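You operate a simulated robot arm through the tools that you are given. There is no shell and no other tool. Be economical: measure what you need, move in short steps, check, and stop when the job is done.

You run a simulated robot arm. Do the job below in one go: nothing can be reset, and whatever is moved stays where it is left.

Task
Send the brown and the white parcel to their lanes.
Fine: read each, put it in the tote at the lane shown and press DONE, the brown one first; the reader ends on the shallow grey tray; the purple parcel stays unread. Drop, pinch and damage nothing, leave nothing switched on.

Only the result counts: the job must be done as asked and must still hold three seconds after the hand-in. Knocking over, shifting, dropping, spilling or breaking anything else fails it.

Robot
A 6-joint arm with a two-finger parallel gripper, fixed in place. Base frame: the origin is at the foot of the arm, x ahead of it, y to its left, z up. Lengths are in m, angles in rad, forces in N, time in s.
Its first joint turns from -1.152 to 1.152 rad. Payload 2.7 kg.
The TCP is the grasp point between the finger pads, 0.023 m short of the fingertips. In the tool frame z runs along the fingers and y along their closing line. Largest opening 0.094 m; finger width 0.038, thickness 0.01; the body of the gripper, 0.054 by 0.096 m, starts 0.039 m behind the TCP.
Orientation is that of the tool frame in the base frame, as a unit quaternion [x, y, z, w]. With the fingers straight down and closing along the base's y, the tool's x points along the base's -x, its y along +y and its z along -z.

Tools
- The arm moves only by the tool move_arm. Its argument "commands" is a list of rows, each an object (a shift or turn left out is 0, a gripper value left out holds the last) with "grip": the gripper command, from -1 (fully open) to 1 (shut), values between in proportion; "offset": the shift along the tool's x, y, z in m, a list of three; "angular": the turn, a rotation vector about the tool's x, y, z in rad, a list of three. In form: [{"grip": grip, "offset": [x, y, z], "angular": [ax, ay, az]}, ...]. A call has 1 to 8 rows; each row is the pose to reach, as a shift and turn from the pose commanded when the call began, along the tool's axes at that moment. Each row takes 0.2 s and may step no farther than 0.05 m and 0.15 rad from the row before; otherwise, or with a gripper value out of range, the whole call is refused. A pose out of reach is approached as far as the arm can. The call stops where the force on the tool passes 40 N (or 10 N more than at its start, if that is more) or the arm is blocked; 0.2 s more then pass. The fingers move at their own pace (about 0.045 m/s each) and stop on an object; they squeeze with about 37 N. The grip force told is the motor's: it shows also when the fingers shut on nothing. Time passes only in rows, and 0.2 s behind the last, so rows that repeat a pose let the fingers close. The reply holds the time, the measured pose of the TCP, the force on the tool along the base axes, the opening and the grip force, in the units named above and with some noise, and new pictures: "show" is both (left out), scene, wrist or none.
- Cameras (640 x 400 px; columns grow to the right, rows downward): "scene" is fixed at [0.0757, -0.4344, 1.409]; the picture's right is [0.76, -0.65, 0.00], its down [-0.42, -0.48, -0.77] and it looks along [0.50, 0.58, -0.64] (base axes); focal length 328 px, centre (320, 200). "wrist" rides on the gripper at [0.086, 0.016, -0.074] in the tool frame; the picture's right is [-0.18, 0.98, 0.00], its down [-0.58, -0.11, -0.81] and it looks along [-0.79, -0.15, 0.59] (tool axes); focal length 243 px, centre (320, 200). There is no depth. A picture from a camera that has moved, and an enlarged one, comes with that camera's place and axes in the base frame and with its lens. The place of the scene camera against the robot may be out by one fixed shift of up to 0.012 m in any direction.
- inspect(camera, box): a new picture of the part [left, top, right, bottom] of that camera's present view, enlarged. The clock stands still meanwhile.
- hand_in(): hands the job in; it is judged then, once.

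Go step by step. Nothing tells you positions but the pictures and the camera data: compare them with the known pose of the tool, close in by small moves and look again before you grip or let go. The budget is 120 turns and 200 pictures, counting those below and the enlarged ones. Unless the task says otherwise, let go and move clear before handing in, and close with one line.

The tools are called as a command line: name --argument value ..., lists and objects as JSON in quotes. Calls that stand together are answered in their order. move_arm: Moves the arm, as the interface text tells. Its arguments: {"type":"object","properties":{"commands":{"type":"array"},"show":{"type":"string","enum":["both","scene","wrist","none"]}},"required":["commands"]} The other tools are called the same way: inspect (camera, box) takes an enlarged picture of a part of a camera's view; hand_in () hands the job in.

At the start:

```text
clock: 0.0
ee_pos: [0.4573, -0.0793, 1.1513]
ee_rot: [0.0, 1.0, 0.0, 0.001]
ft_force: [0.1, 0.8, 0.4]
finger_gap: 0.0939
finger_force: 0.1
```

scene: 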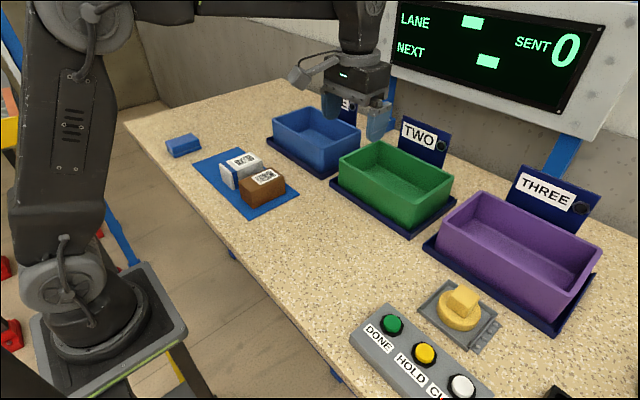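
wrist: 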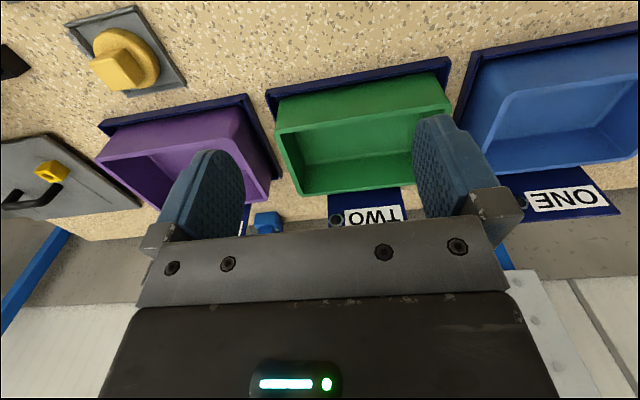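

The tool's reported height (1.15) suggests that the table is well above z = 0, so I'll measure it from the pictures. First I'll look closer at the display, parcels, panel and reader.

inspect --camera "scene" --box '[340, 0, 640, 188]'

inspect --camera "scene" --box '[140, 110, 320, 222]'

inspect --camera "scene" --box '[340, 240, 600, 400]'

inspect --camera "wrist" --box '[0, 0, 320, 250]'

```text
2.13 times, centred on (490, 94) of scene
camera zoom: at [0.0757, -0.4344, 1.409], right [0.76, -0.65, 0.0], down [-0.42, -0.48, -0.77], along [0.5, 0.58, -0.64], focal length 699 px, centre (-42, 426)
```

zoom: 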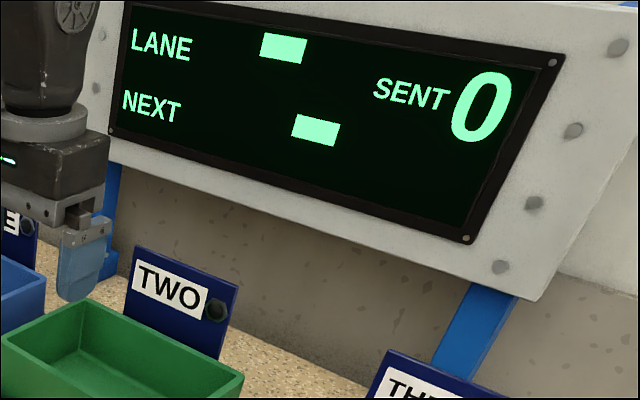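

```text
3.56 times, centred on (230, 166) of scene
camera zoom: at [0.0757, -0.4344, 1.409], right [0.76, -0.65, 0.0], down [-0.42, -0.48, -0.77], along [0.5, 0.58, -0.64], focal length 1168 px, centre (640, 321)
```

zoom: 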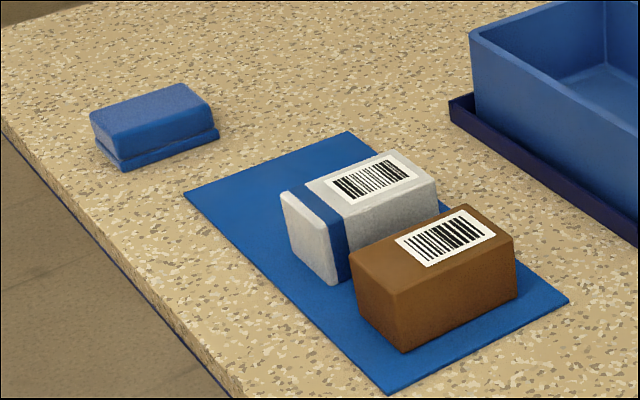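

```text
2.46 times, centred on (470, 320) of scene
camera zoom: at [0.0757, -0.4344, 1.409], right [0.76, -0.65, 0.0], down [-0.42, -0.48, -0.77], along [0.5, 0.58, -0.64], focal length 808 px, centre (-49, -95)
```

zoom: 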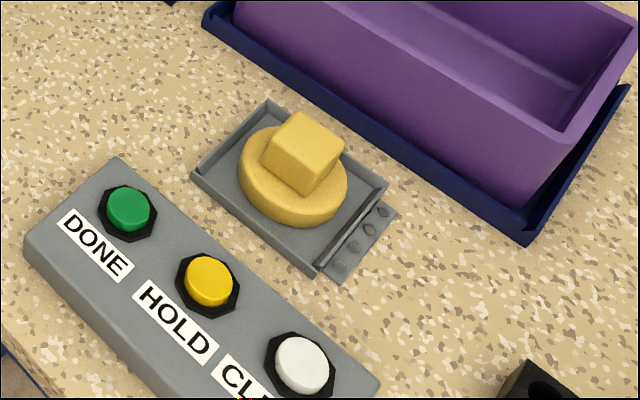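

```text
1.60 times, centred on (160, 125) of wrist
camera zoom: at [0.3718, -0.0635, 1.227], right [0.18, 0.98, 0.0], down [0.58, -0.11, 0.81], along [0.79, -0.15, -0.59], focal length 388 px, centre (576, 320)
```

zoom: 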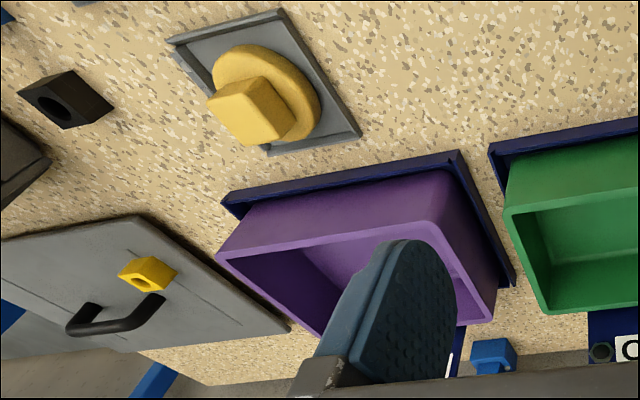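

The brown and white parcels lie side by side on a blue mat. A grey tray with a yellow sponge-like thing is at the right, and I can't see the reader or the purple parcel yet. I'll turn the wrist camera to the right to find them.

move_arm --commands '[{"grip": -1, "offset": [0.03, -0.0, 0], "angular": [0, 0, 0.15]}, {"offset": [0.06, 0, 0], "angular": [0, 0, 0.3]}, {"offset": [0.09, 0, 0], "angular": [0, 0, 0.45]}, {"offset": [0.12, 0, 0], "angular": [0, 0, 0.6]}, {"offset": [0.12, 0, 0], "angular": [0, 0, 0.75]}, {"offset": [0.12, 0, 0], "angular": [0, 0, 0.9]}]'

```text
clock: 1.4
ee_pos: [0.3371, -0.0796, 1.151]
ee_rot: [0.435, 0.9, -0.001, 0.001]
ft_force: [0.3, 0.4, -0.7]
finger_gap: 0.094
finger_force: 0.0
camera wrist: at [0.297, -0.0016, 1.2267], right [0.89, 0.46, 0.0], down [0.27, -0.52, 0.81], along [0.37, -0.71, -0.59], focal length 243 px, centre (320, 200)
```

scene: 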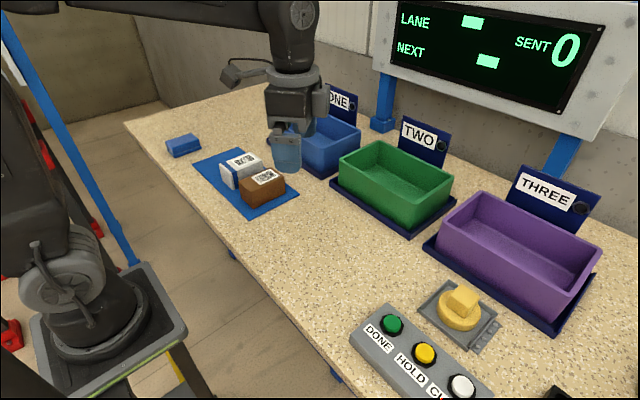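
wrist: 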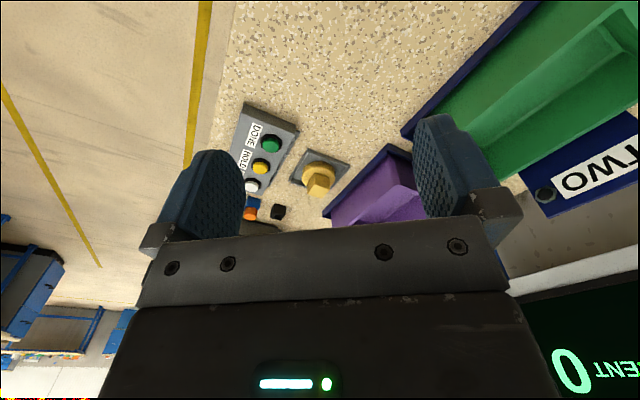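

An orange and blue object, possibly the reader, sits past the button panel. I'll move the arm right to see it.

move_arm --commands '[{"offset": [-0.035, -0.028, 0]}, {"offset": [-0.07, -0.055, 0]}, {"offset": [-0.105, -0.083, 0]}, {"offset": [-0.14, -0.11, 0]}, {"offset": [-0.165, -0.13, 0]}, {"offset": [-0.165, -0.13, 0]}]'

inspect --camera "wrist" --box '[140, 60, 440, 240]'

```text
clock: 2.8
ee_pos: [0.3373, -0.2901, 1.1509]
ee_rot: [0.435, 0.9, -0.001, 0.0]
ft_force: [-0.9, -0.2, -0.4]
finger_gap: 0.0942
finger_force: 0.1
camera wrist: at [0.2973, -0.2133, 1.2268], right [0.88, 0.47, 0.0], down [0.28, -0.52, 0.81], along [0.38, -0.71, -0.59], focal length 243 px, centre (320, 200)
```

scene: 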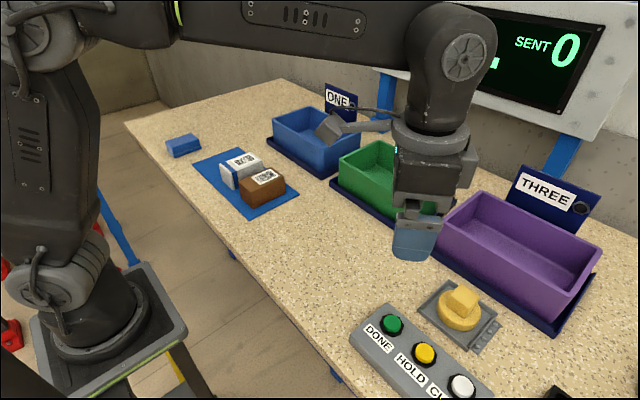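
wrist: 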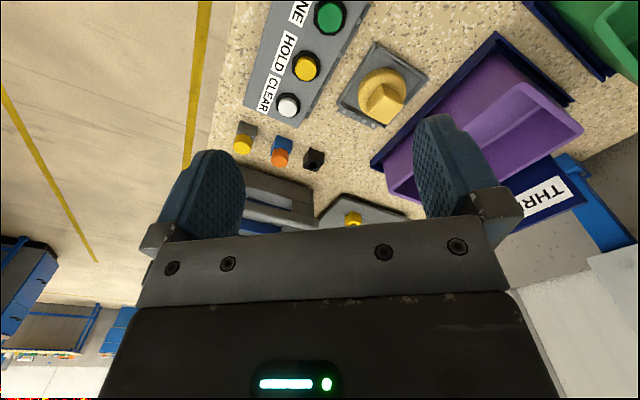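

```text
2.13 times, centred on (290, 150) of wrist
camera zoom: at [0.2973, -0.2133, 1.2268], right [0.88, 0.47, 0.0], down [0.28, -0.52, 0.81], along [0.38, -0.71, -0.59], focal length 518 px, centre (384, 307)
```

zoom: 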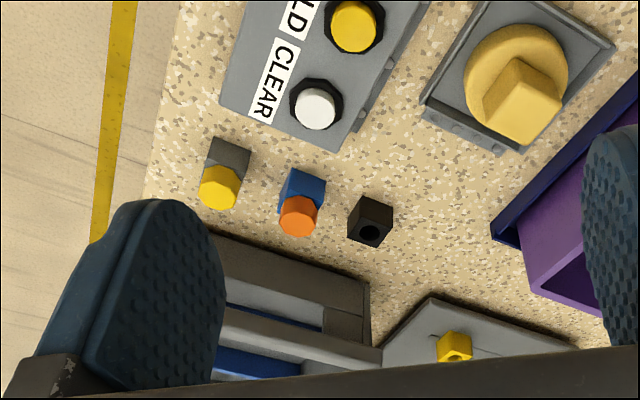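

The DONE button triangulates to about (0.354, -0.293, 0.897), so the table is near z = 0.85. I'll go a bit farther right to see the small objects behind the panel.

move_arm --commands '[{"offset": [-0.035, -0.028, 0]}, {"offset": [-0.07, -0.055, 0]}, {"offset": [-0.105, -0.083, 0]}, {"offset": [-0.125, -0.1, 0]}, {"offset": [-0.125, -0.1, 0]}]' --show "wrist"

inspect --camera "wrist" --box '[180, 0, 480, 188]'

```text
clock: 4.0
ee_pos: [0.3376, -0.4502, 1.1523]
ee_rot: [0.434, 0.901, -0.001, 0.001]
ft_force: [0.3, 0.3, 0.0]
finger_gap: 0.094
finger_force: 0.1
camera wrist: at [0.2974, -0.3728, 1.2274], right [0.88, 0.47, 0.0], down [0.28, -0.52, 0.81], along [0.38, -0.71, -0.59], focal length 243 px, centre (320, 200)
```

wrist: 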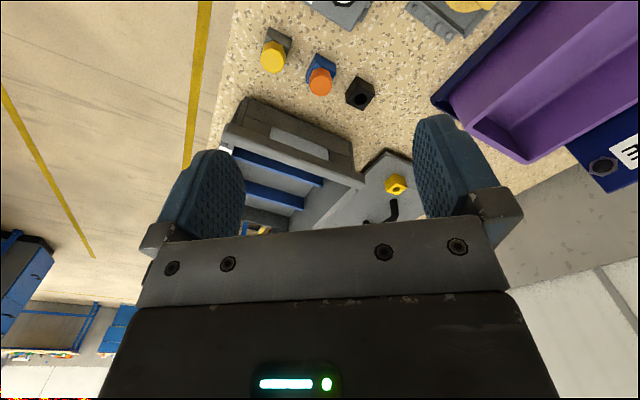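

```text
2.13 times, centred on (330, 94) of wrist
camera zoom: at [0.2974, -0.3728, 1.2274], right [0.88, 0.47, 0.0], down [0.28, -0.52, 0.81], along [0.38, -0.71, -0.59], focal length 516 px, centre (299, 426)
```

zoom: 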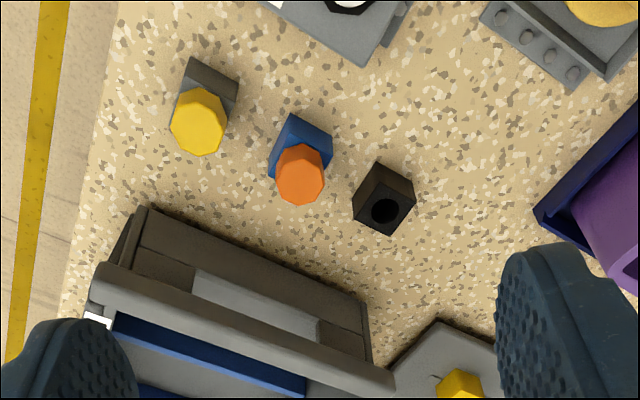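

Beyond the small blocks there is a cabinet or box with something blue in it, with a door or slab beside it. I'll tilt the camera up to see in.

move_arm --commands '[{"offset": [0, 0, -0.03], "angular": [0, -0.13, 0]}, {"offset": [0, 0, -0.06], "angular": [0, -0.26, 0]}, {"offset": [0, 0, -0.08], "angular": [0, -0.39, 0]}, {"offset": [0, 0, -0.08], "angular": [0, -0.39, 0]}]' --show "wrist"

inspect --camera "wrist" --box '[180, 0, 480, 188]'

```text
clock: 5.0
ee_pos: [0.3373, -0.4494, 1.2325]
ee_rot: [0.428, 0.883, -0.085, 0.175]
ft_force: [0.2, 0.3, 0.0]
finger_gap: 0.0939
finger_force: 0.0
camera wrist: at [0.2832, -0.3551, 1.2698], right [0.88, 0.48, 0.07], down [0.06, -0.25, 0.97], along [0.48, -0.84, -0.24], focal length 243 px, centre (320, 200)
```

wrist: 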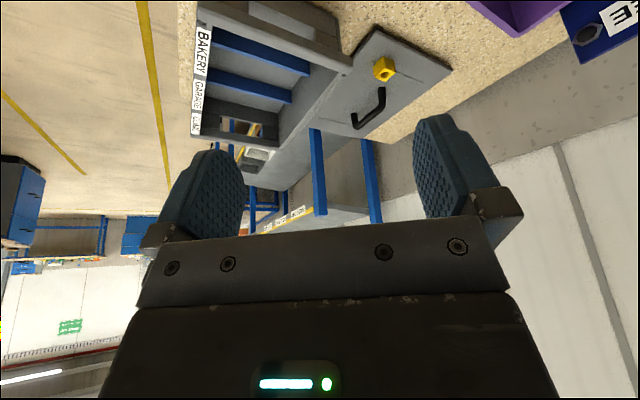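

```text
2.13 times, centred on (330, 94) of wrist
camera zoom: at [0.2832, -0.3551, 1.2698], right [0.88, 0.48, 0.07], down [0.06, -0.25, 0.97], along [0.48, -0.84, -0.24], focal length 516 px, centre (299, 426)
```

zoom: 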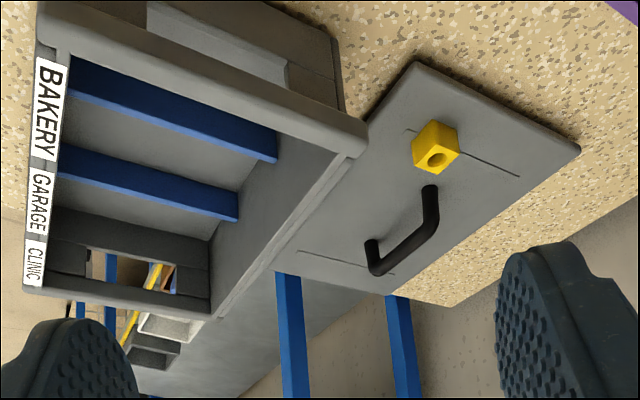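

Those are unrelated (sorting cabinet, lid, blocks). I'll level out and go look at the left side for the purple parcel and the reader.

move_arm --commands '[{"angular": [0, 0.13, 0]}, {"angular": [0, 0.26, 0]}, {"angular": [0, 0.39, 0]}, {"angular": [0, 0.39, 0]}]' --show "none"

move_arm --commands '[{"offset": [0.037, 0.03, 0], "angular": [0, 0, -0.15]}, {"offset": [0.074, 0.06, 0], "angular": [0, 0, -0.3]}, {"offset": [0.111, 0.09, 0], "angular": [0, 0, -0.45]}, {"offset": [0.148, 0.12, 0], "angular": [0, 0, -0.6]}, {"offset": [0.185, 0.15, 0], "angular": [0, 0, -0.75]}, {"offset": [0.222, 0.18, 0], "angular": [0, 0, -0.9]}, {"offset": [0.26, 0.21, 0], "angular": [0, 0, -1.05]}, {"offset": [0.298, 0.24, 0], "angular": [0, 0, -1.2]}]' --show "none"

```text
clock: 6.0
ee_pos: [0.3272, -0.4369, 1.2199]
ee_rot: [0.435, 0.9, 0.0, 0.0]
ft_force: [-0.2, -0.1, 0.8]
finger_gap: 0.0942
finger_force: 0.0
out of reach, approached as far as the arm can: row 3, 4
```

```text
clock: 7.8
ee_pos: [0.3277, -0.0547, 1.2195]
ee_rot: [-0.15, 0.989, 0.0, 0.0]
ft_force: [-0.2, 0.1, 0.5]
finger_gap: 0.0937
finger_force: 0.0
```

The arm is level again. I'll turn farther left.

move_arm --commands '[{"offset": [-0.007, 0.025, 0], "angular": [0, 0, -0.15]}, {"offset": [-0.015, 0.05, 0], "angular": [0, 0, -0.3]}, {"offset": [-0.022, 0.075, 0], "angular": [0, 0, -0.45]}, {"offset": [-0.022, 0.075, 0], "angular": [0, 0, -0.55]}, {"offset": [-0.022, 0.075, 0], "angular": [0, 0, -0.55]}]'

inspect --camera "wrist" --box '[180, 0, 480, 188]'

```text
clock: 9.0
ee_pos: [0.3291, 0.0232, 1.2205]
ee_rot: [-0.413, 0.911, -0.001, 0.0]
ft_force: [-0.2, -0.5, 0.1]
finger_gap: 0.0936
finger_force: 0.0
camera wrist: at [0.2599, -0.0314, 1.2956], right [-0.62, 0.79, 0.0], down [0.46, 0.37, 0.81], along [0.63, 0.5, -0.59], focal length 243 px, centre (320, 200)
```

scene: 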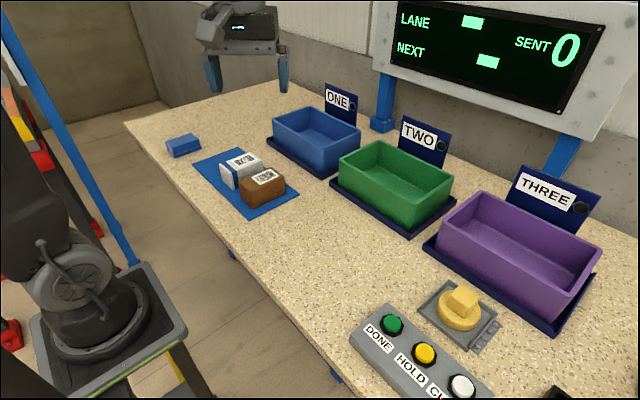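
wrist: 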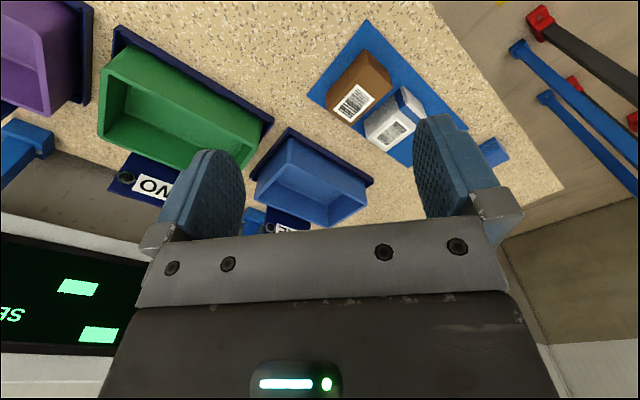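

```text
2.13 times, centred on (330, 94) of wrist
camera zoom: at [0.2599, -0.0314, 1.2956], right [-0.62, 0.79, 0.0], down [0.46, 0.37, 0.81], along [0.63, 0.5, -0.59], focal length 516 px, centre (299, 426)
```

zoom: 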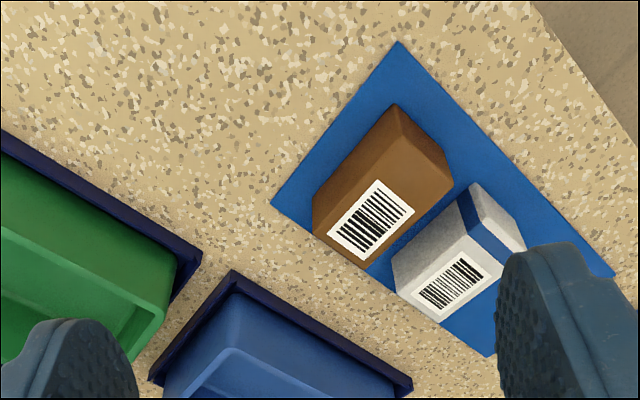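

The mat holds the brown and white parcels with labels facing up. I'll take a closer look at the blue block to the left.

move_arm --commands '[{"angular": [0, 0, -0.15]}, {"angular": [0, 0, -0.3]}, {"offset": [0, 0, 0.03], "angular": [0, 0, -0.45]}, {"offset": [0, 0, 0.06], "angular": [0, 0, -0.6]}, {"offset": [0, 0, 0.06], "angular": [0, 0, -0.6]}]' --show "wrist"

inspect --camera "wrist" --box '[220, 0, 460, 150]'

```text
clock: 10.2
ee_pos: [0.3292, 0.0226, 1.1594]
ee_rot: [-0.664, 0.748, 0.0, -0.001]
ft_force: [0.3, -0.5, -0.5]
finger_gap: 0.0937
finger_force: 0.1
camera wrist: at [0.3037, -0.0616, 1.2353], right [-0.95, 0.3, 0.0], down [0.18, 0.56, 0.81], along [0.24, 0.77, -0.59], focal length 243 px, centre (320, 200)
```

wrist: 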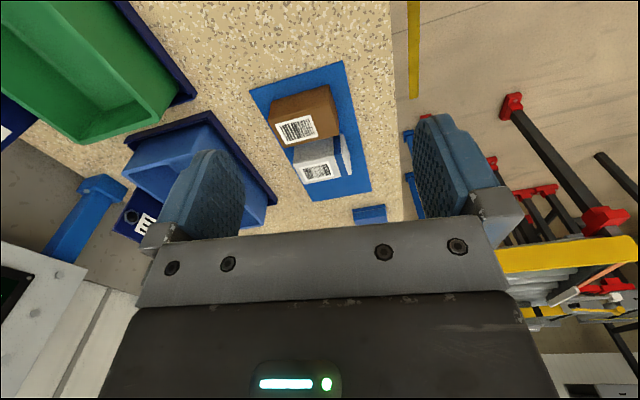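

```text
2.67 times, centred on (340, 75) of wrist
camera zoom: at [0.3037, -0.0616, 1.2353], right [-0.95, 0.3, 0.0], down [0.18, 0.56, 0.81], along [0.24, 0.77, -0.59], focal length 647 px, centre (267, 533)
```

zoom: 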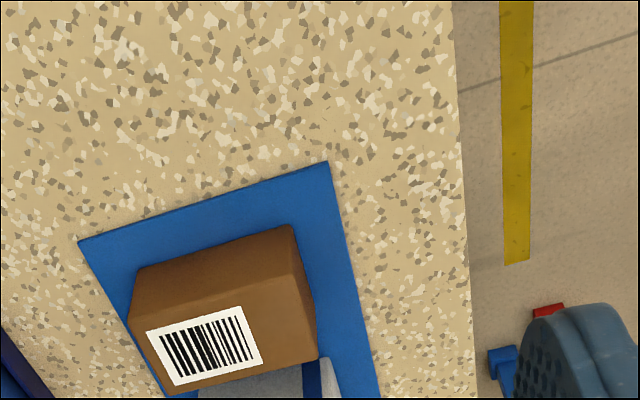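

Mat top is at z≈0.869, and the brown label is at about (0.409, 0.157, 0.927). I'll check the blue block up close, to rule it in or out as the reader.

move_arm --commands '[{"offset": [-0.05, 0.006, 0]}, {"offset": [-0.1, 0.012, 0]}, {"offset": [-0.15, 0.018, 0]}, {"offset": [-0.2, 0.024, 0]}, {"offset": [-0.2, 0.024, 0]}]' --show "none"

inspect --camera "wrist" --box '[220, 0, 460, 150]'

```text
refused: row 1 steps farther than a row can; nothing moved
```

```text
2.67 times, centred on (340, 75) of wrist
camera zoom: at [0.3037, -0.0616, 1.2353], right [-0.95, 0.3, 0.0], down [0.18, 0.56, 0.81], along [0.24, 0.77, -0.59], focal length 647 px, centre (267, 533)
```

zoom: 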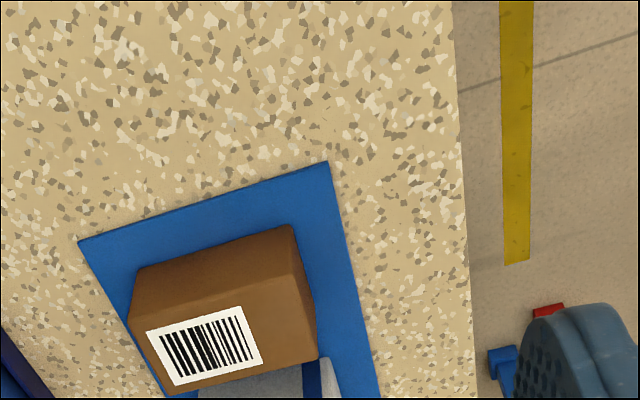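

That call was refused because a step was slightly too long. I'll repeat it with shorter steps.

move_arm --commands '[{"offset": [-0.045, 0.005, 0]}, {"offset": [-0.09, 0.01, 0]}, {"offset": [-0.135, 0.016, 0]}, {"offset": [-0.18, 0.022, 0]}, {"offset": [-0.2, 0.024, 0]}, {"offset": [-0.2, 0.024, 0]}]' --show "wrist"

inspect --camera "wrist" --box '[260, 40, 420, 140]'

```text
clock: 11.6
ee_pos: [0.3295, 0.2254, 1.1621]
ee_rot: [-0.664, 0.748, 0.0, 0.001]
ft_force: [-1.0, -0.1, -0.4]
finger_gap: 0.0942
finger_force: 0.1
camera wrist: at [0.3033, 0.1405, 1.238], right [-0.95, 0.3, 0.0], down [0.18, 0.56, 0.81], along [0.24, 0.77, -0.59], focal length 243 px, centre (320, 200)
```

wrist: 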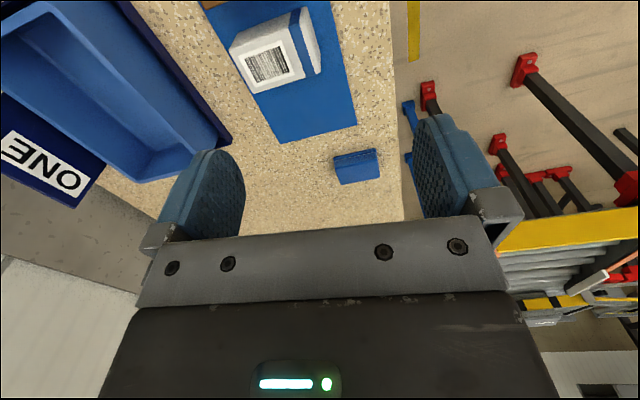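

```text
4.00 times, centred on (340, 90) of wrist
camera zoom: at [0.3033, 0.1405, 1.238], right [-0.95, 0.3, 0.0], down [0.18, 0.56, 0.81], along [0.24, 0.77, -0.59], focal length 970 px, centre (240, 640)
```

zoom: 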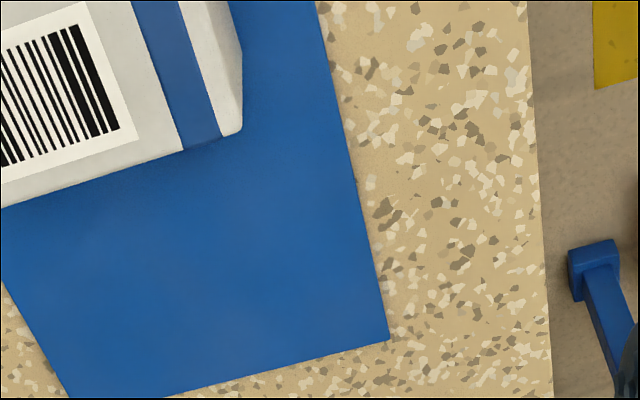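

inspect --camera "wrist" --box '[310, 130, 410, 200]'

inspect --camera "scene" --box '[410, 265, 510, 355]'

inspect --camera "scene" --box '[150, 120, 220, 165]'

```text
5.71 times, centred on (360, 165) of wrist
camera zoom: at [0.3033, 0.1405, 1.238], right [-0.95, 0.3, 0.0], down [0.18, 0.56, 0.81], along [0.24, 0.77, -0.59], focal length 1386 px, centre (91, 400)
```

zoom: 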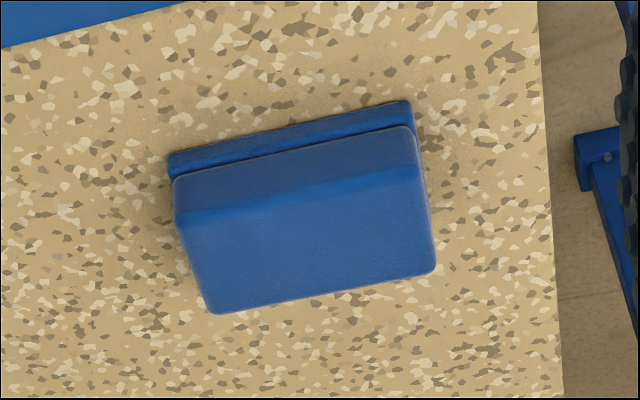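

```text
4.44 times, centred on (460, 310) of scene
camera zoom: at [0.0757, -0.4344, 1.409], right [0.76, -0.65, 0.0], down [-0.42, -0.48, -0.77], along [0.5, 0.58, -0.64], focal length 1460 px, centre (-302, -289)
```

zoom: 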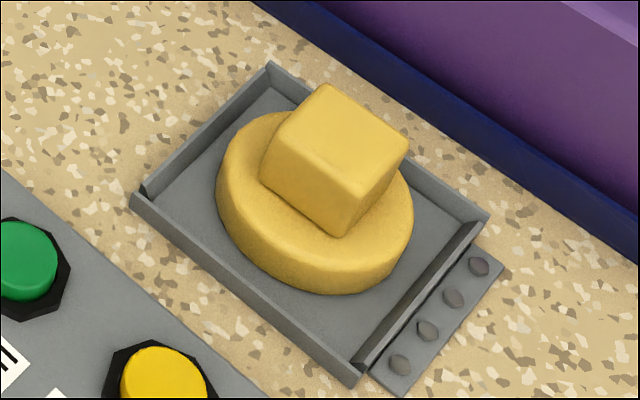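

```text
8.89 times, centred on (185, 142) of scene
camera zoom: at [0.0757, -0.4344, 1.409], right [0.76, -0.65, 0.0], down [-0.42, -0.48, -0.77], along [0.5, 0.58, -0.64], focal length 2919 px, centre (1520, 711)
```

zoom: 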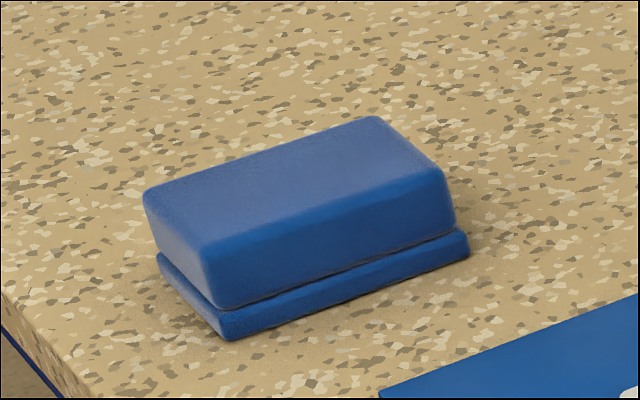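

The blue block looks like a plain eraser, so the yellow puck with its cube handle on the grey tray is the likely reader. Its cube is axis-aligned near (0.469, -0.350), so I'll move over there with the tool square to the base.

move_arm --commands '[{"offset": [0.037, -0.0045, 0], "angular": [0, 0, 0.15]}, {"offset": [0.074, -0.009, 0], "angular": [0, 0, 0.3]}, {"offset": [0.111, -0.0135, 0], "angular": [0, 0, 0.45]}, {"offset": [0.148, -0.018, 0], "angular": [0, 0, 0.6]}, {"offset": [0.185, -0.0225, 0], "angular": [0, 0, 0.75]}, {"offset": [0.222, -0.027, 0], "angular": [0, 0, 0.9]}, {"offset": [0.26, -0.031, 0], "angular": [0, 0, 1.05]}, {"offset": [0.298, -0.036, 0], "angular": [0, 0, 1.2]}]' --show "none"

move_arm --commands '[{"offset": [0, 0, 0], "angular": [0, 0, 0.1253]}, {"offset": [0, 0, 0], "angular": [0, 0, 0.2506]}, {"offset": [0, 0, 0], "angular": [0, 0, 0.2506]}]' --show "none"

```text
clock: 13.4
ee_pos: [0.3295, -0.0784, 1.1578]
ee_rot: [-0.124, 0.992, 0.0, -0.001]
ft_force: [0.0, -0.4, 0.2]
finger_gap: 0.0941
finger_force: 0.1
```

```text
clock: 14.2
ee_pos: [0.3291, -0.076, 1.1602]
ee_rot: [0.001, 1.0, 0.0, 0.001]
ft_force: [-0.6, 0.5, -0.8]
finger_gap: 0.094
finger_force: 0.1
```

Square to the base now. Moving over the yellow puck.

move_arm --commands '[{"offset": [-0.02, -0.04, 0.0]}, {"offset": [-0.04, -0.08, 0.0]}, {"offset": [-0.06, -0.12, 0.0]}, {"offset": [-0.08, -0.16, 0.02]}, {"offset": [-0.1, -0.2, 0.04]}, {"offset": [-0.12, -0.24, 0.06]}, {"offset": [-0.14, -0.274, 0.08]}, {"offset": [-0.14, -0.274, 0.1]}]'

inspect --camera "wrist" --box '[220, 0, 460, 150]'

```text
clock: 16.0
ee_pos: [0.4688, -0.3506, 1.0604]
ee_rot: [0.0, 1.0, -0.001, 0.001]
ft_force: [-0.9, -0.4, 0.6]
finger_gap: 0.0939
finger_force: 0.2
camera wrist: at [0.3829, -0.334, 1.1367], right [0.18, 0.98, 0.0], down [0.58, -0.11, 0.81], along [0.79, -0.15, -0.59], focal length 243 px, centre (320, 200)
```

scene: 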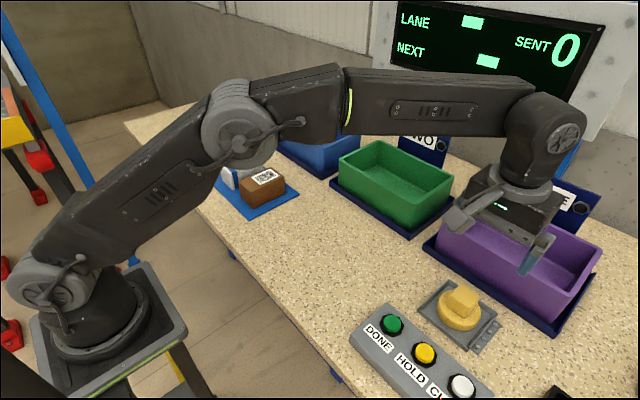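
wrist: 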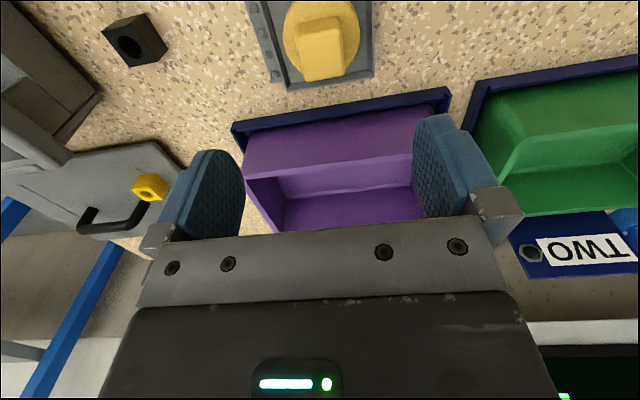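

```text
2.67 times, centred on (340, 75) of wrist
camera zoom: at [0.3829, -0.334, 1.1367], right [0.18, 0.98, 0.0], down [0.58, -0.11, 0.81], along [0.79, -0.15, -0.59], focal length 647 px, centre (267, 533)
```

zoom: 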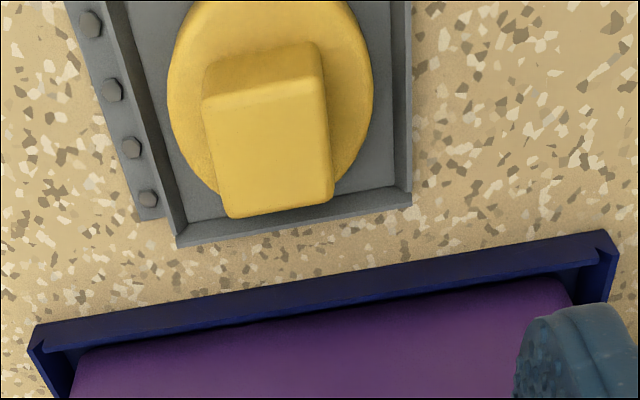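

The arm reaches the puck fine. Its cube is centred at (0.4715, -0.3493), with its top at z≈0.926 and the disc top at about 0.898. I'll lower until the fingertips are just above the disc.

move_arm --commands '[{"offset": [-0.0027, 0.0013, 0.04]}, {"offset": [-0.0027, 0.0013, 0.08]}, {"offset": [-0.0027, 0.0013, 0.11]}, {"offset": [-0.0027, 0.0013, 0.128]}, {"offset": [-0.0027, 0.0013, 0.1345]}, {"offset": [-0.0027, 0.0013, 0.1345]}]'

inspect --camera "wrist" --box '[200, 60, 460, 240]'

inspect --camera "scene" --box '[390, 240, 530, 350]'

```text
clock: 17.4
ee_pos: [0.4701, -0.3479, 0.9263]
ee_rot: [0.0, 1.0, 0.0, 0.0]
ft_force: [-0.6, 1.0, 0.4]
finger_gap: 0.0939
finger_force: 0.1
camera wrist: at [0.3853, -0.3321, 1.0024], right [0.18, 0.98, 0.0], down [0.58, -0.11, 0.81], along [0.79, -0.15, -0.59], focal length 243 px, centre (320, 200)
```

scene: 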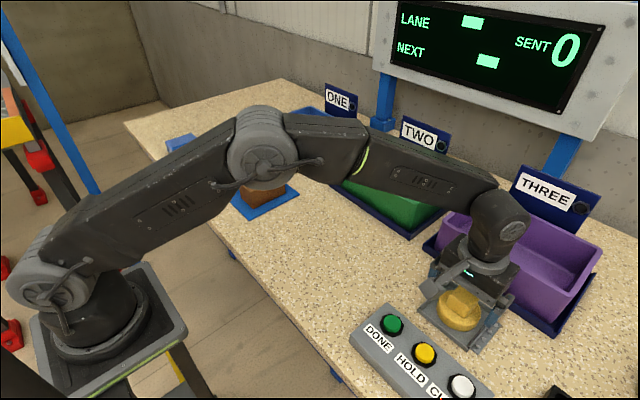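
wrist: 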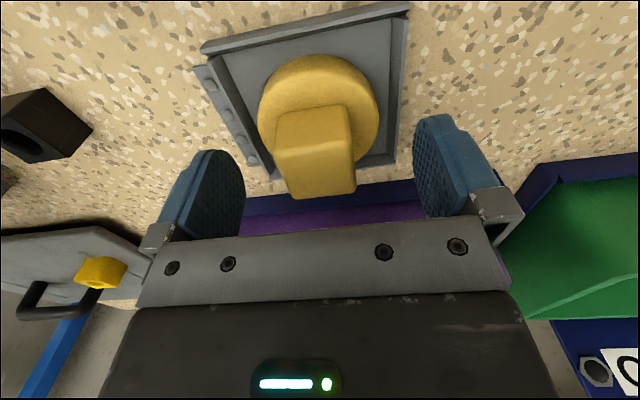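

```text
2.22 times, centred on (330, 150) of wrist
camera zoom: at [0.3853, -0.3321, 1.0024], right [0.18, 0.98, 0.0], down [0.58, -0.11, 0.81], along [0.79, -0.15, -0.59], focal length 539 px, centre (298, 311)
```

zoom: 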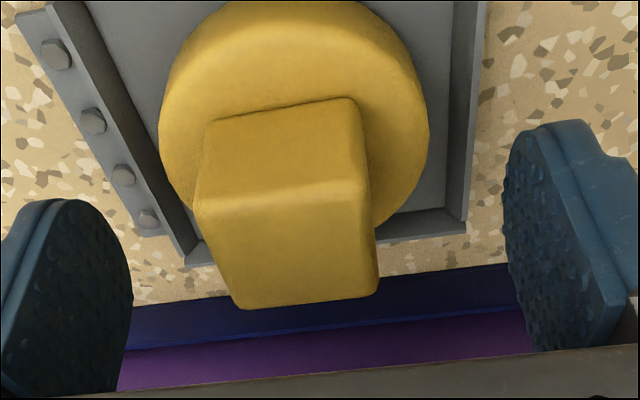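

```text
3.64 times, centred on (460, 295) of scene
camera zoom: at [0.0757, -0.4344, 1.409], right [0.76, -0.65, 0.0], down [-0.42, -0.48, -0.77], along [0.5, 0.58, -0.64], focal length 1194 px, centre (-189, -146)
```

zoom: 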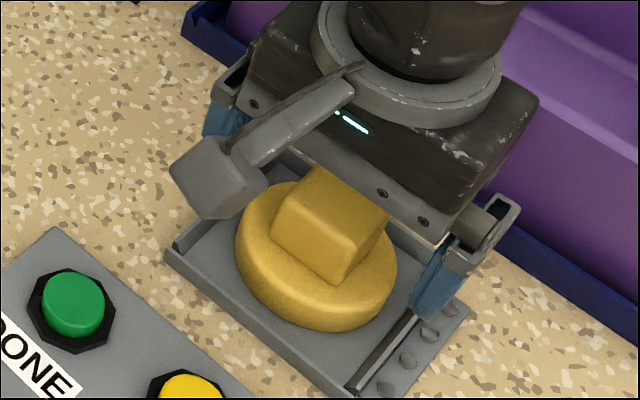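

The fingers straddle the cube well. I'll go down 3 mm more and close.

move_arm --commands '[{"offset": [0, 0, 0.003]}, {"grip": 1, "offset": [0, 0, 0.003]}, {"offset": [0, 0, 0.003]}, {"offset": [0, 0, 0.003]}, {"offset": [0, 0, 0.003]}, {"offset": [0, 0, 0.003]}]'

```text
clock: 18.8
ee_pos: [0.4713, -0.3487, 0.9232]
ee_rot: [0.0, 1.0, 0.0, 0.001]
ft_force: [-0.6, 0.4, -0.3]
finger_gap: 0.0375
finger_force: 37.1
camera wrist: at [0.3852, -0.3324, 0.9993], right [0.18, 0.98, 0.0], down [0.58, -0.11, 0.81], along [0.79, -0.15, -0.59], focal length 243 px, centre (320, 200)
```

scene: 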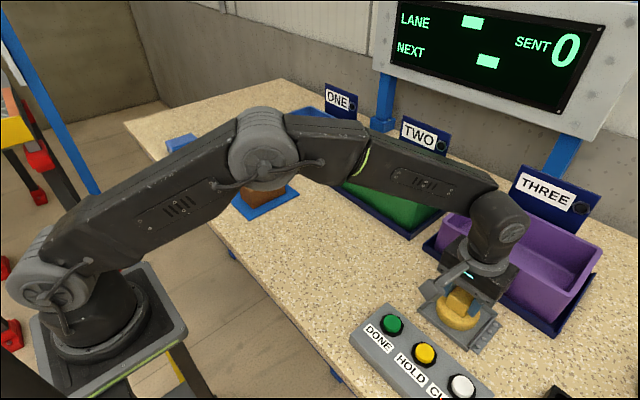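
wrist: 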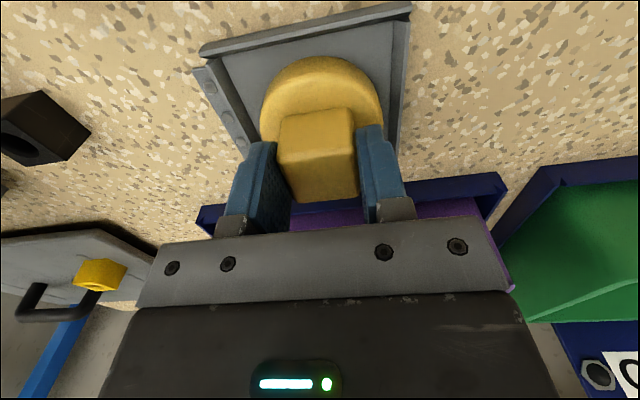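

Gripped. I'll lift gently and check that the puck comes free of the tray.

move_arm --commands '[{"offset": [0, 0, -0.01]}, {"offset": [0, 0, -0.03]}, {"offset": [0, 0, -0.06]}, {"offset": [0, 0, -0.1]}, {"offset": [0, 0, -0.14]}, {"offset": [0, 0, -0.14]}]'

inspect --camera "scene" --box '[390, 180, 550, 350]'

```text
clock: 20.2
ee_pos: [0.4712, -0.347, 1.0637]
ee_rot: [0.0, 1.0, 0.0, -0.001]
ft_force: [-0.1, 0.6, -1.1]
finger_gap: 0.0376
finger_force: 36.7
camera wrist: at [0.3859, -0.3311, 1.1401], right [0.18, 0.98, 0.0], down [0.58, -0.11, 0.81], along [0.79, -0.15, -0.59], focal length 243 px, centre (320, 200)
```

scene: 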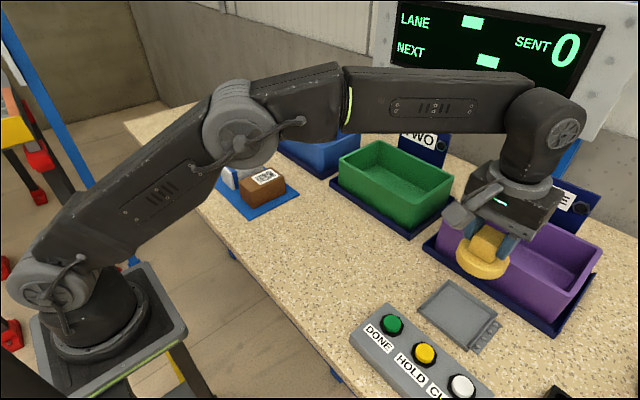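
wrist: 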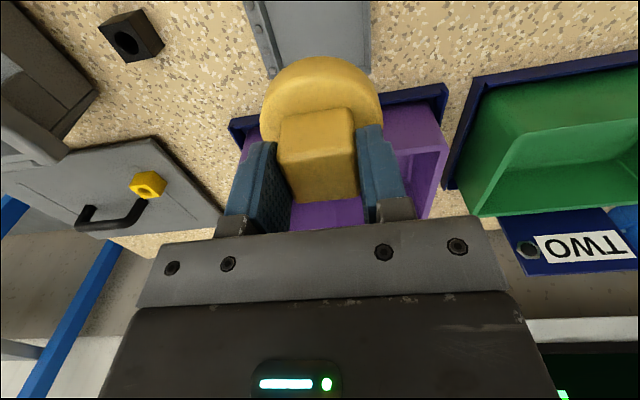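

```text
2.35 times, centred on (470, 265) of scene
camera zoom: at [0.0757, -0.4344, 1.409], right [0.76, -0.65, 0.0], down [-0.42, -0.48, -0.77], along [0.5, 0.58, -0.64], focal length 773 px, centre (-33, 47)
```

zoom: 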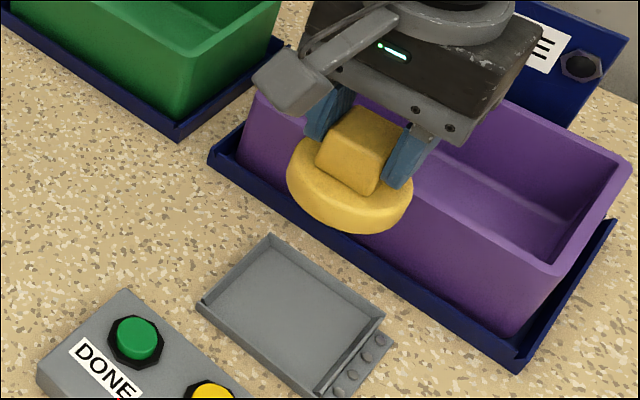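

The puck lifts out cleanly. I'll carry it toward the brown parcel at a safe height, and look into the purple tote in case the purple parcel is there.

move_arm --commands '[{"offset": [0.007, 0.045, 0]}, {"offset": [0.014, 0.09, 0]}, {"offset": [0.021, 0.135, 0]}, {"offset": [0.028, 0.18, 0]}, {"offset": [0.035, 0.225, 0]}, {"offset": [0.042, 0.27, 0]}, {"offset": [0.049, 0.315, 0]}, {"offset": [0.056, 0.36, 0]}]'

inspect --camera "scene" --box '[420, 170, 620, 340]'

```text
clock: 22.0
ee_pos: [0.4121, 0.0128, 1.0622]
ee_rot: [0.001, 1.0, 0.0, 0.0]
ft_force: [-0.2, 0.1, -1.4]
finger_gap: 0.0377
finger_force: 36.8
camera wrist: at [0.3269, 0.0283, 1.1387], right [0.19, 0.98, 0.0], down [0.58, -0.11, 0.81], along [0.79, -0.15, -0.59], focal length 243 px, centre (320, 200)
```

scene: 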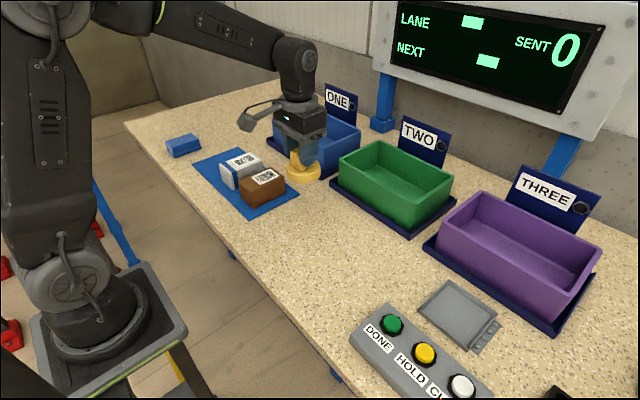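
wrist: 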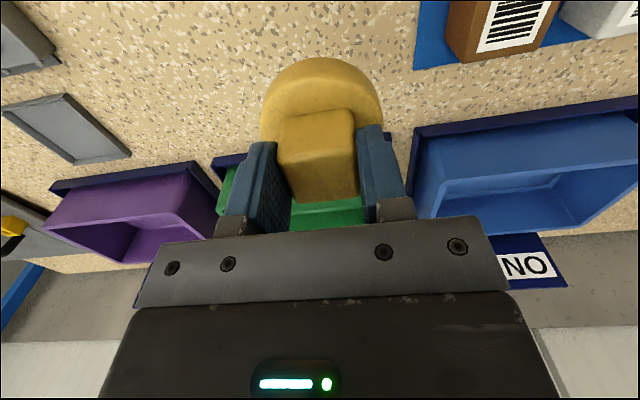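

```text
2.35 times, centred on (520, 255) of scene
camera zoom: at [0.0757, -0.4344, 1.409], right [0.76, -0.65, 0.0], down [-0.42, -0.48, -0.77], along [0.5, 0.58, -0.64], focal length 773 px, centre (-151, 71)
```

zoom: 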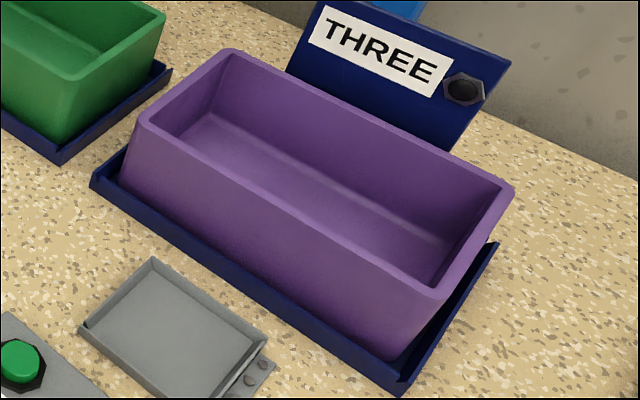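

The purple tote is empty, so the purple parcel isn't in view. Next I'll hover the reader over the brown label.

move_arm --commands '[{"offset": [0, 0.045, 0]}, {"offset": [0, 0.09, 0]}, {"offset": [0, 0.125, 0]}, {"offset": [0, 0.144, 0]}, {"offset": [0, 0.144, 0.02]}, {"offset": [0, 0.144, 0.035]}, {"offset": [0, 0.144, 0.035]}]'

inspect --camera "scene" --box '[190, 110, 350, 220]'

```text
clock: 23.6
ee_pos: [0.416, 0.1559, 1.0276]
ee_rot: [0.0, 1.0, 0.0, 0.0]
ft_force: [-0.3, 0.2, -1.2]
finger_gap: 0.0374
finger_force: 36.9
camera wrist: at [0.33, 0.1714, 1.1032], right [0.18, 0.98, 0.0], down [0.58, -0.11, 0.81], along [0.79, -0.15, -0.59], focal length 243 px, centre (320, 200)
```

scene: 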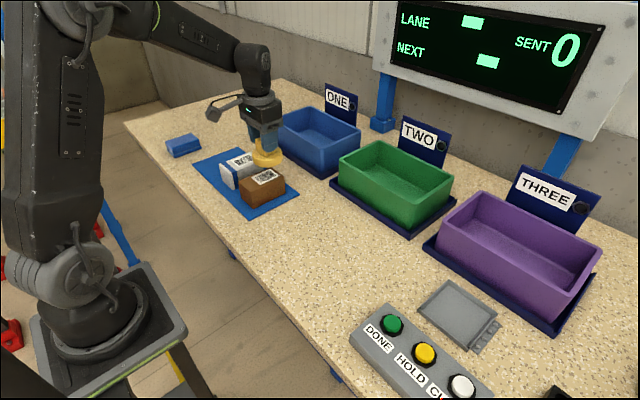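
wrist: 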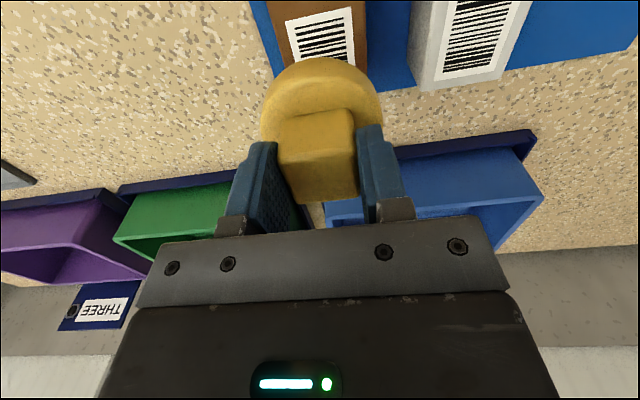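

```text
3.64 times, centred on (270, 165) of scene
camera zoom: at [0.0757, -0.4344, 1.409], right [0.76, -0.65, 0.0], down [-0.42, -0.48, -0.77], along [0.5, 0.58, -0.64], focal length 1194 px, centre (502, 327)
```

zoom: 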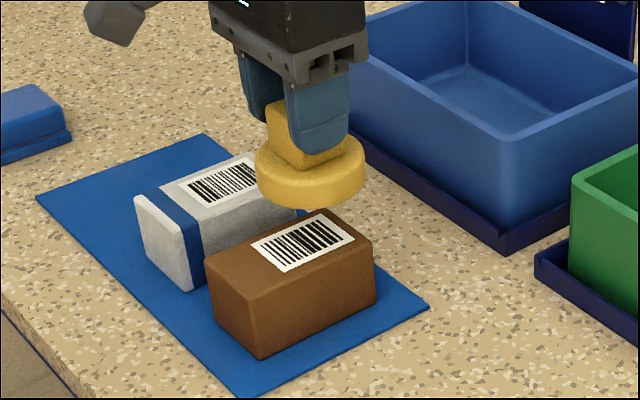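

inspect --camera "wrist" --box '[240, 0, 400, 100]'

```text
4.00 times, centred on (320, 50) of wrist
camera zoom: at [0.33, 0.1714, 1.1032], right [0.18, 0.98, 0.0], down [0.58, -0.11, 0.81], along [0.79, -0.15, -0.59], focal length 970 px, centre (320, 800)
```

zoom: 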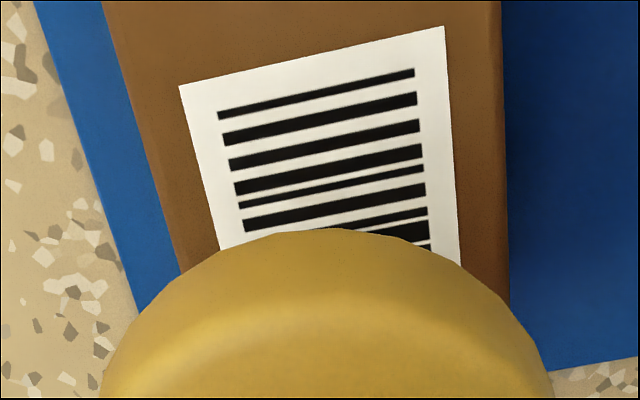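

The label spans x 0.380–0.438 and y 0.14–0.18, so I'm nearly centred but still too high to read. I'll descend slowly.

move_arm --commands '[{"offset": [0.004, 0.003, 0.01]}, {"offset": [0.004, 0.003, 0.02]}, {"offset": [0.004, 0.003, 0.02]}, {"offset": [0.004, 0.003, 0.02]}]'

```text
clock: 24.6
ee_pos: [0.4124, 0.1592, 1.0071]
ee_rot: [0.0, 1.0, 0.0, 0.0]
ft_force: [0.1, 0.7, -1.7]
finger_gap: 0.0373
finger_force: 37.0
camera wrist: at [0.3263, 0.1746, 1.0842], right [0.18, 0.98, 0.0], down [0.58, -0.11, 0.81], along [0.79, -0.15, -0.59], focal length 243 px, centre (320, 200)
```

scene: 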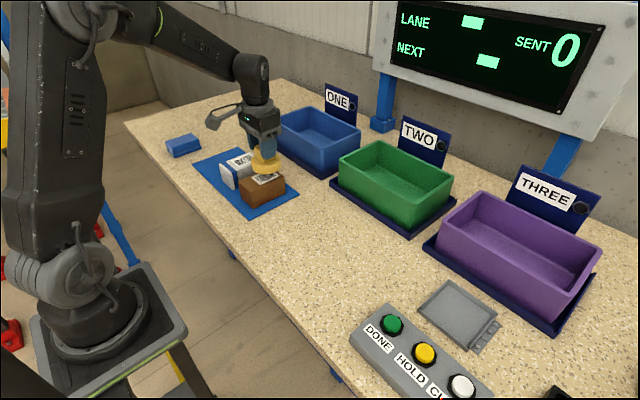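
wrist: 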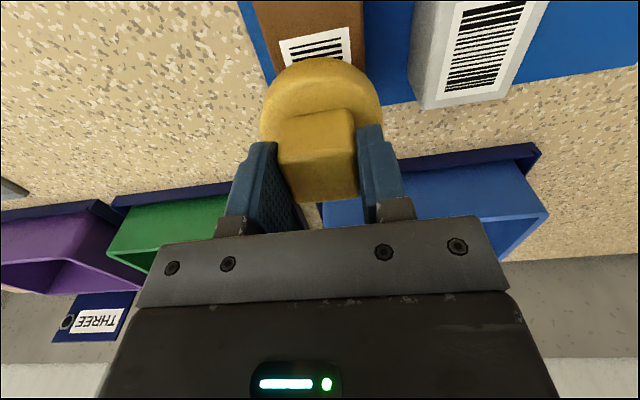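

Still blank. I'll go lower, one centimetre at a time.

move_arm --commands '[{"offset": [0, 0, 0.01]}, {"offset": [0, 0, 0.01]}, {"offset": [0, 0, 0.01]}, {"offset": [0, 0, 0.015]}, {"offset": [0, 0, 0.015]}, {"offset": [0, 0, 0.015]}]' --show "scene"

inspect --camera "scene" --box '[210, 130, 310, 210]'

```text
clock: 26.0
ee_pos: [0.4112, 0.1586, 0.9926]
ee_rot: [0.0, 1.0, 0.0, 0.001]
ft_force: [-0.4, -0.3, -1.8]
finger_gap: 0.0375
finger_force: 36.7
```

scene: 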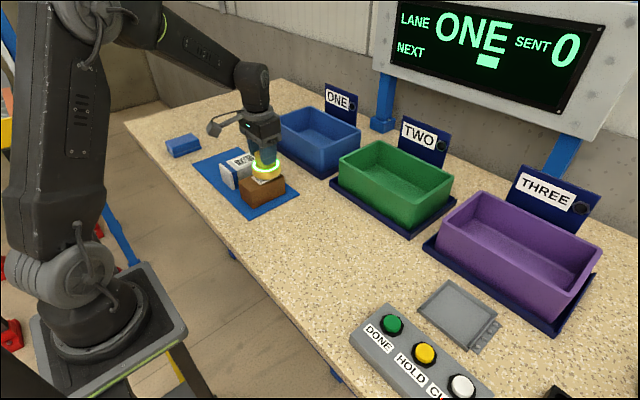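

```text
5.00 times, centred on (260, 170) of scene
camera zoom: at [0.0757, -0.4344, 1.409], right [0.76, -0.65, 0.0], down [-0.42, -0.48, -0.77], along [0.5, 0.58, -0.64], focal length 1642 px, centre (620, 350)
```

zoom: 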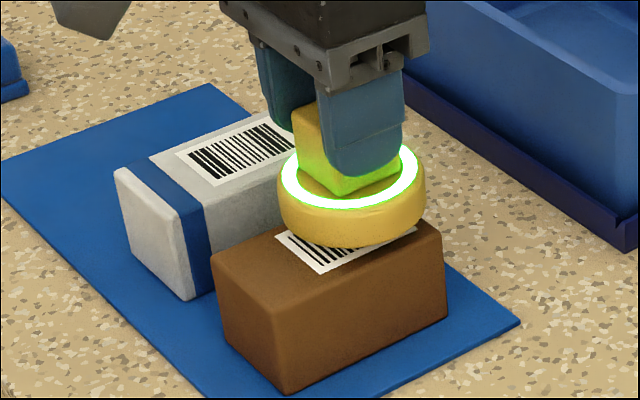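

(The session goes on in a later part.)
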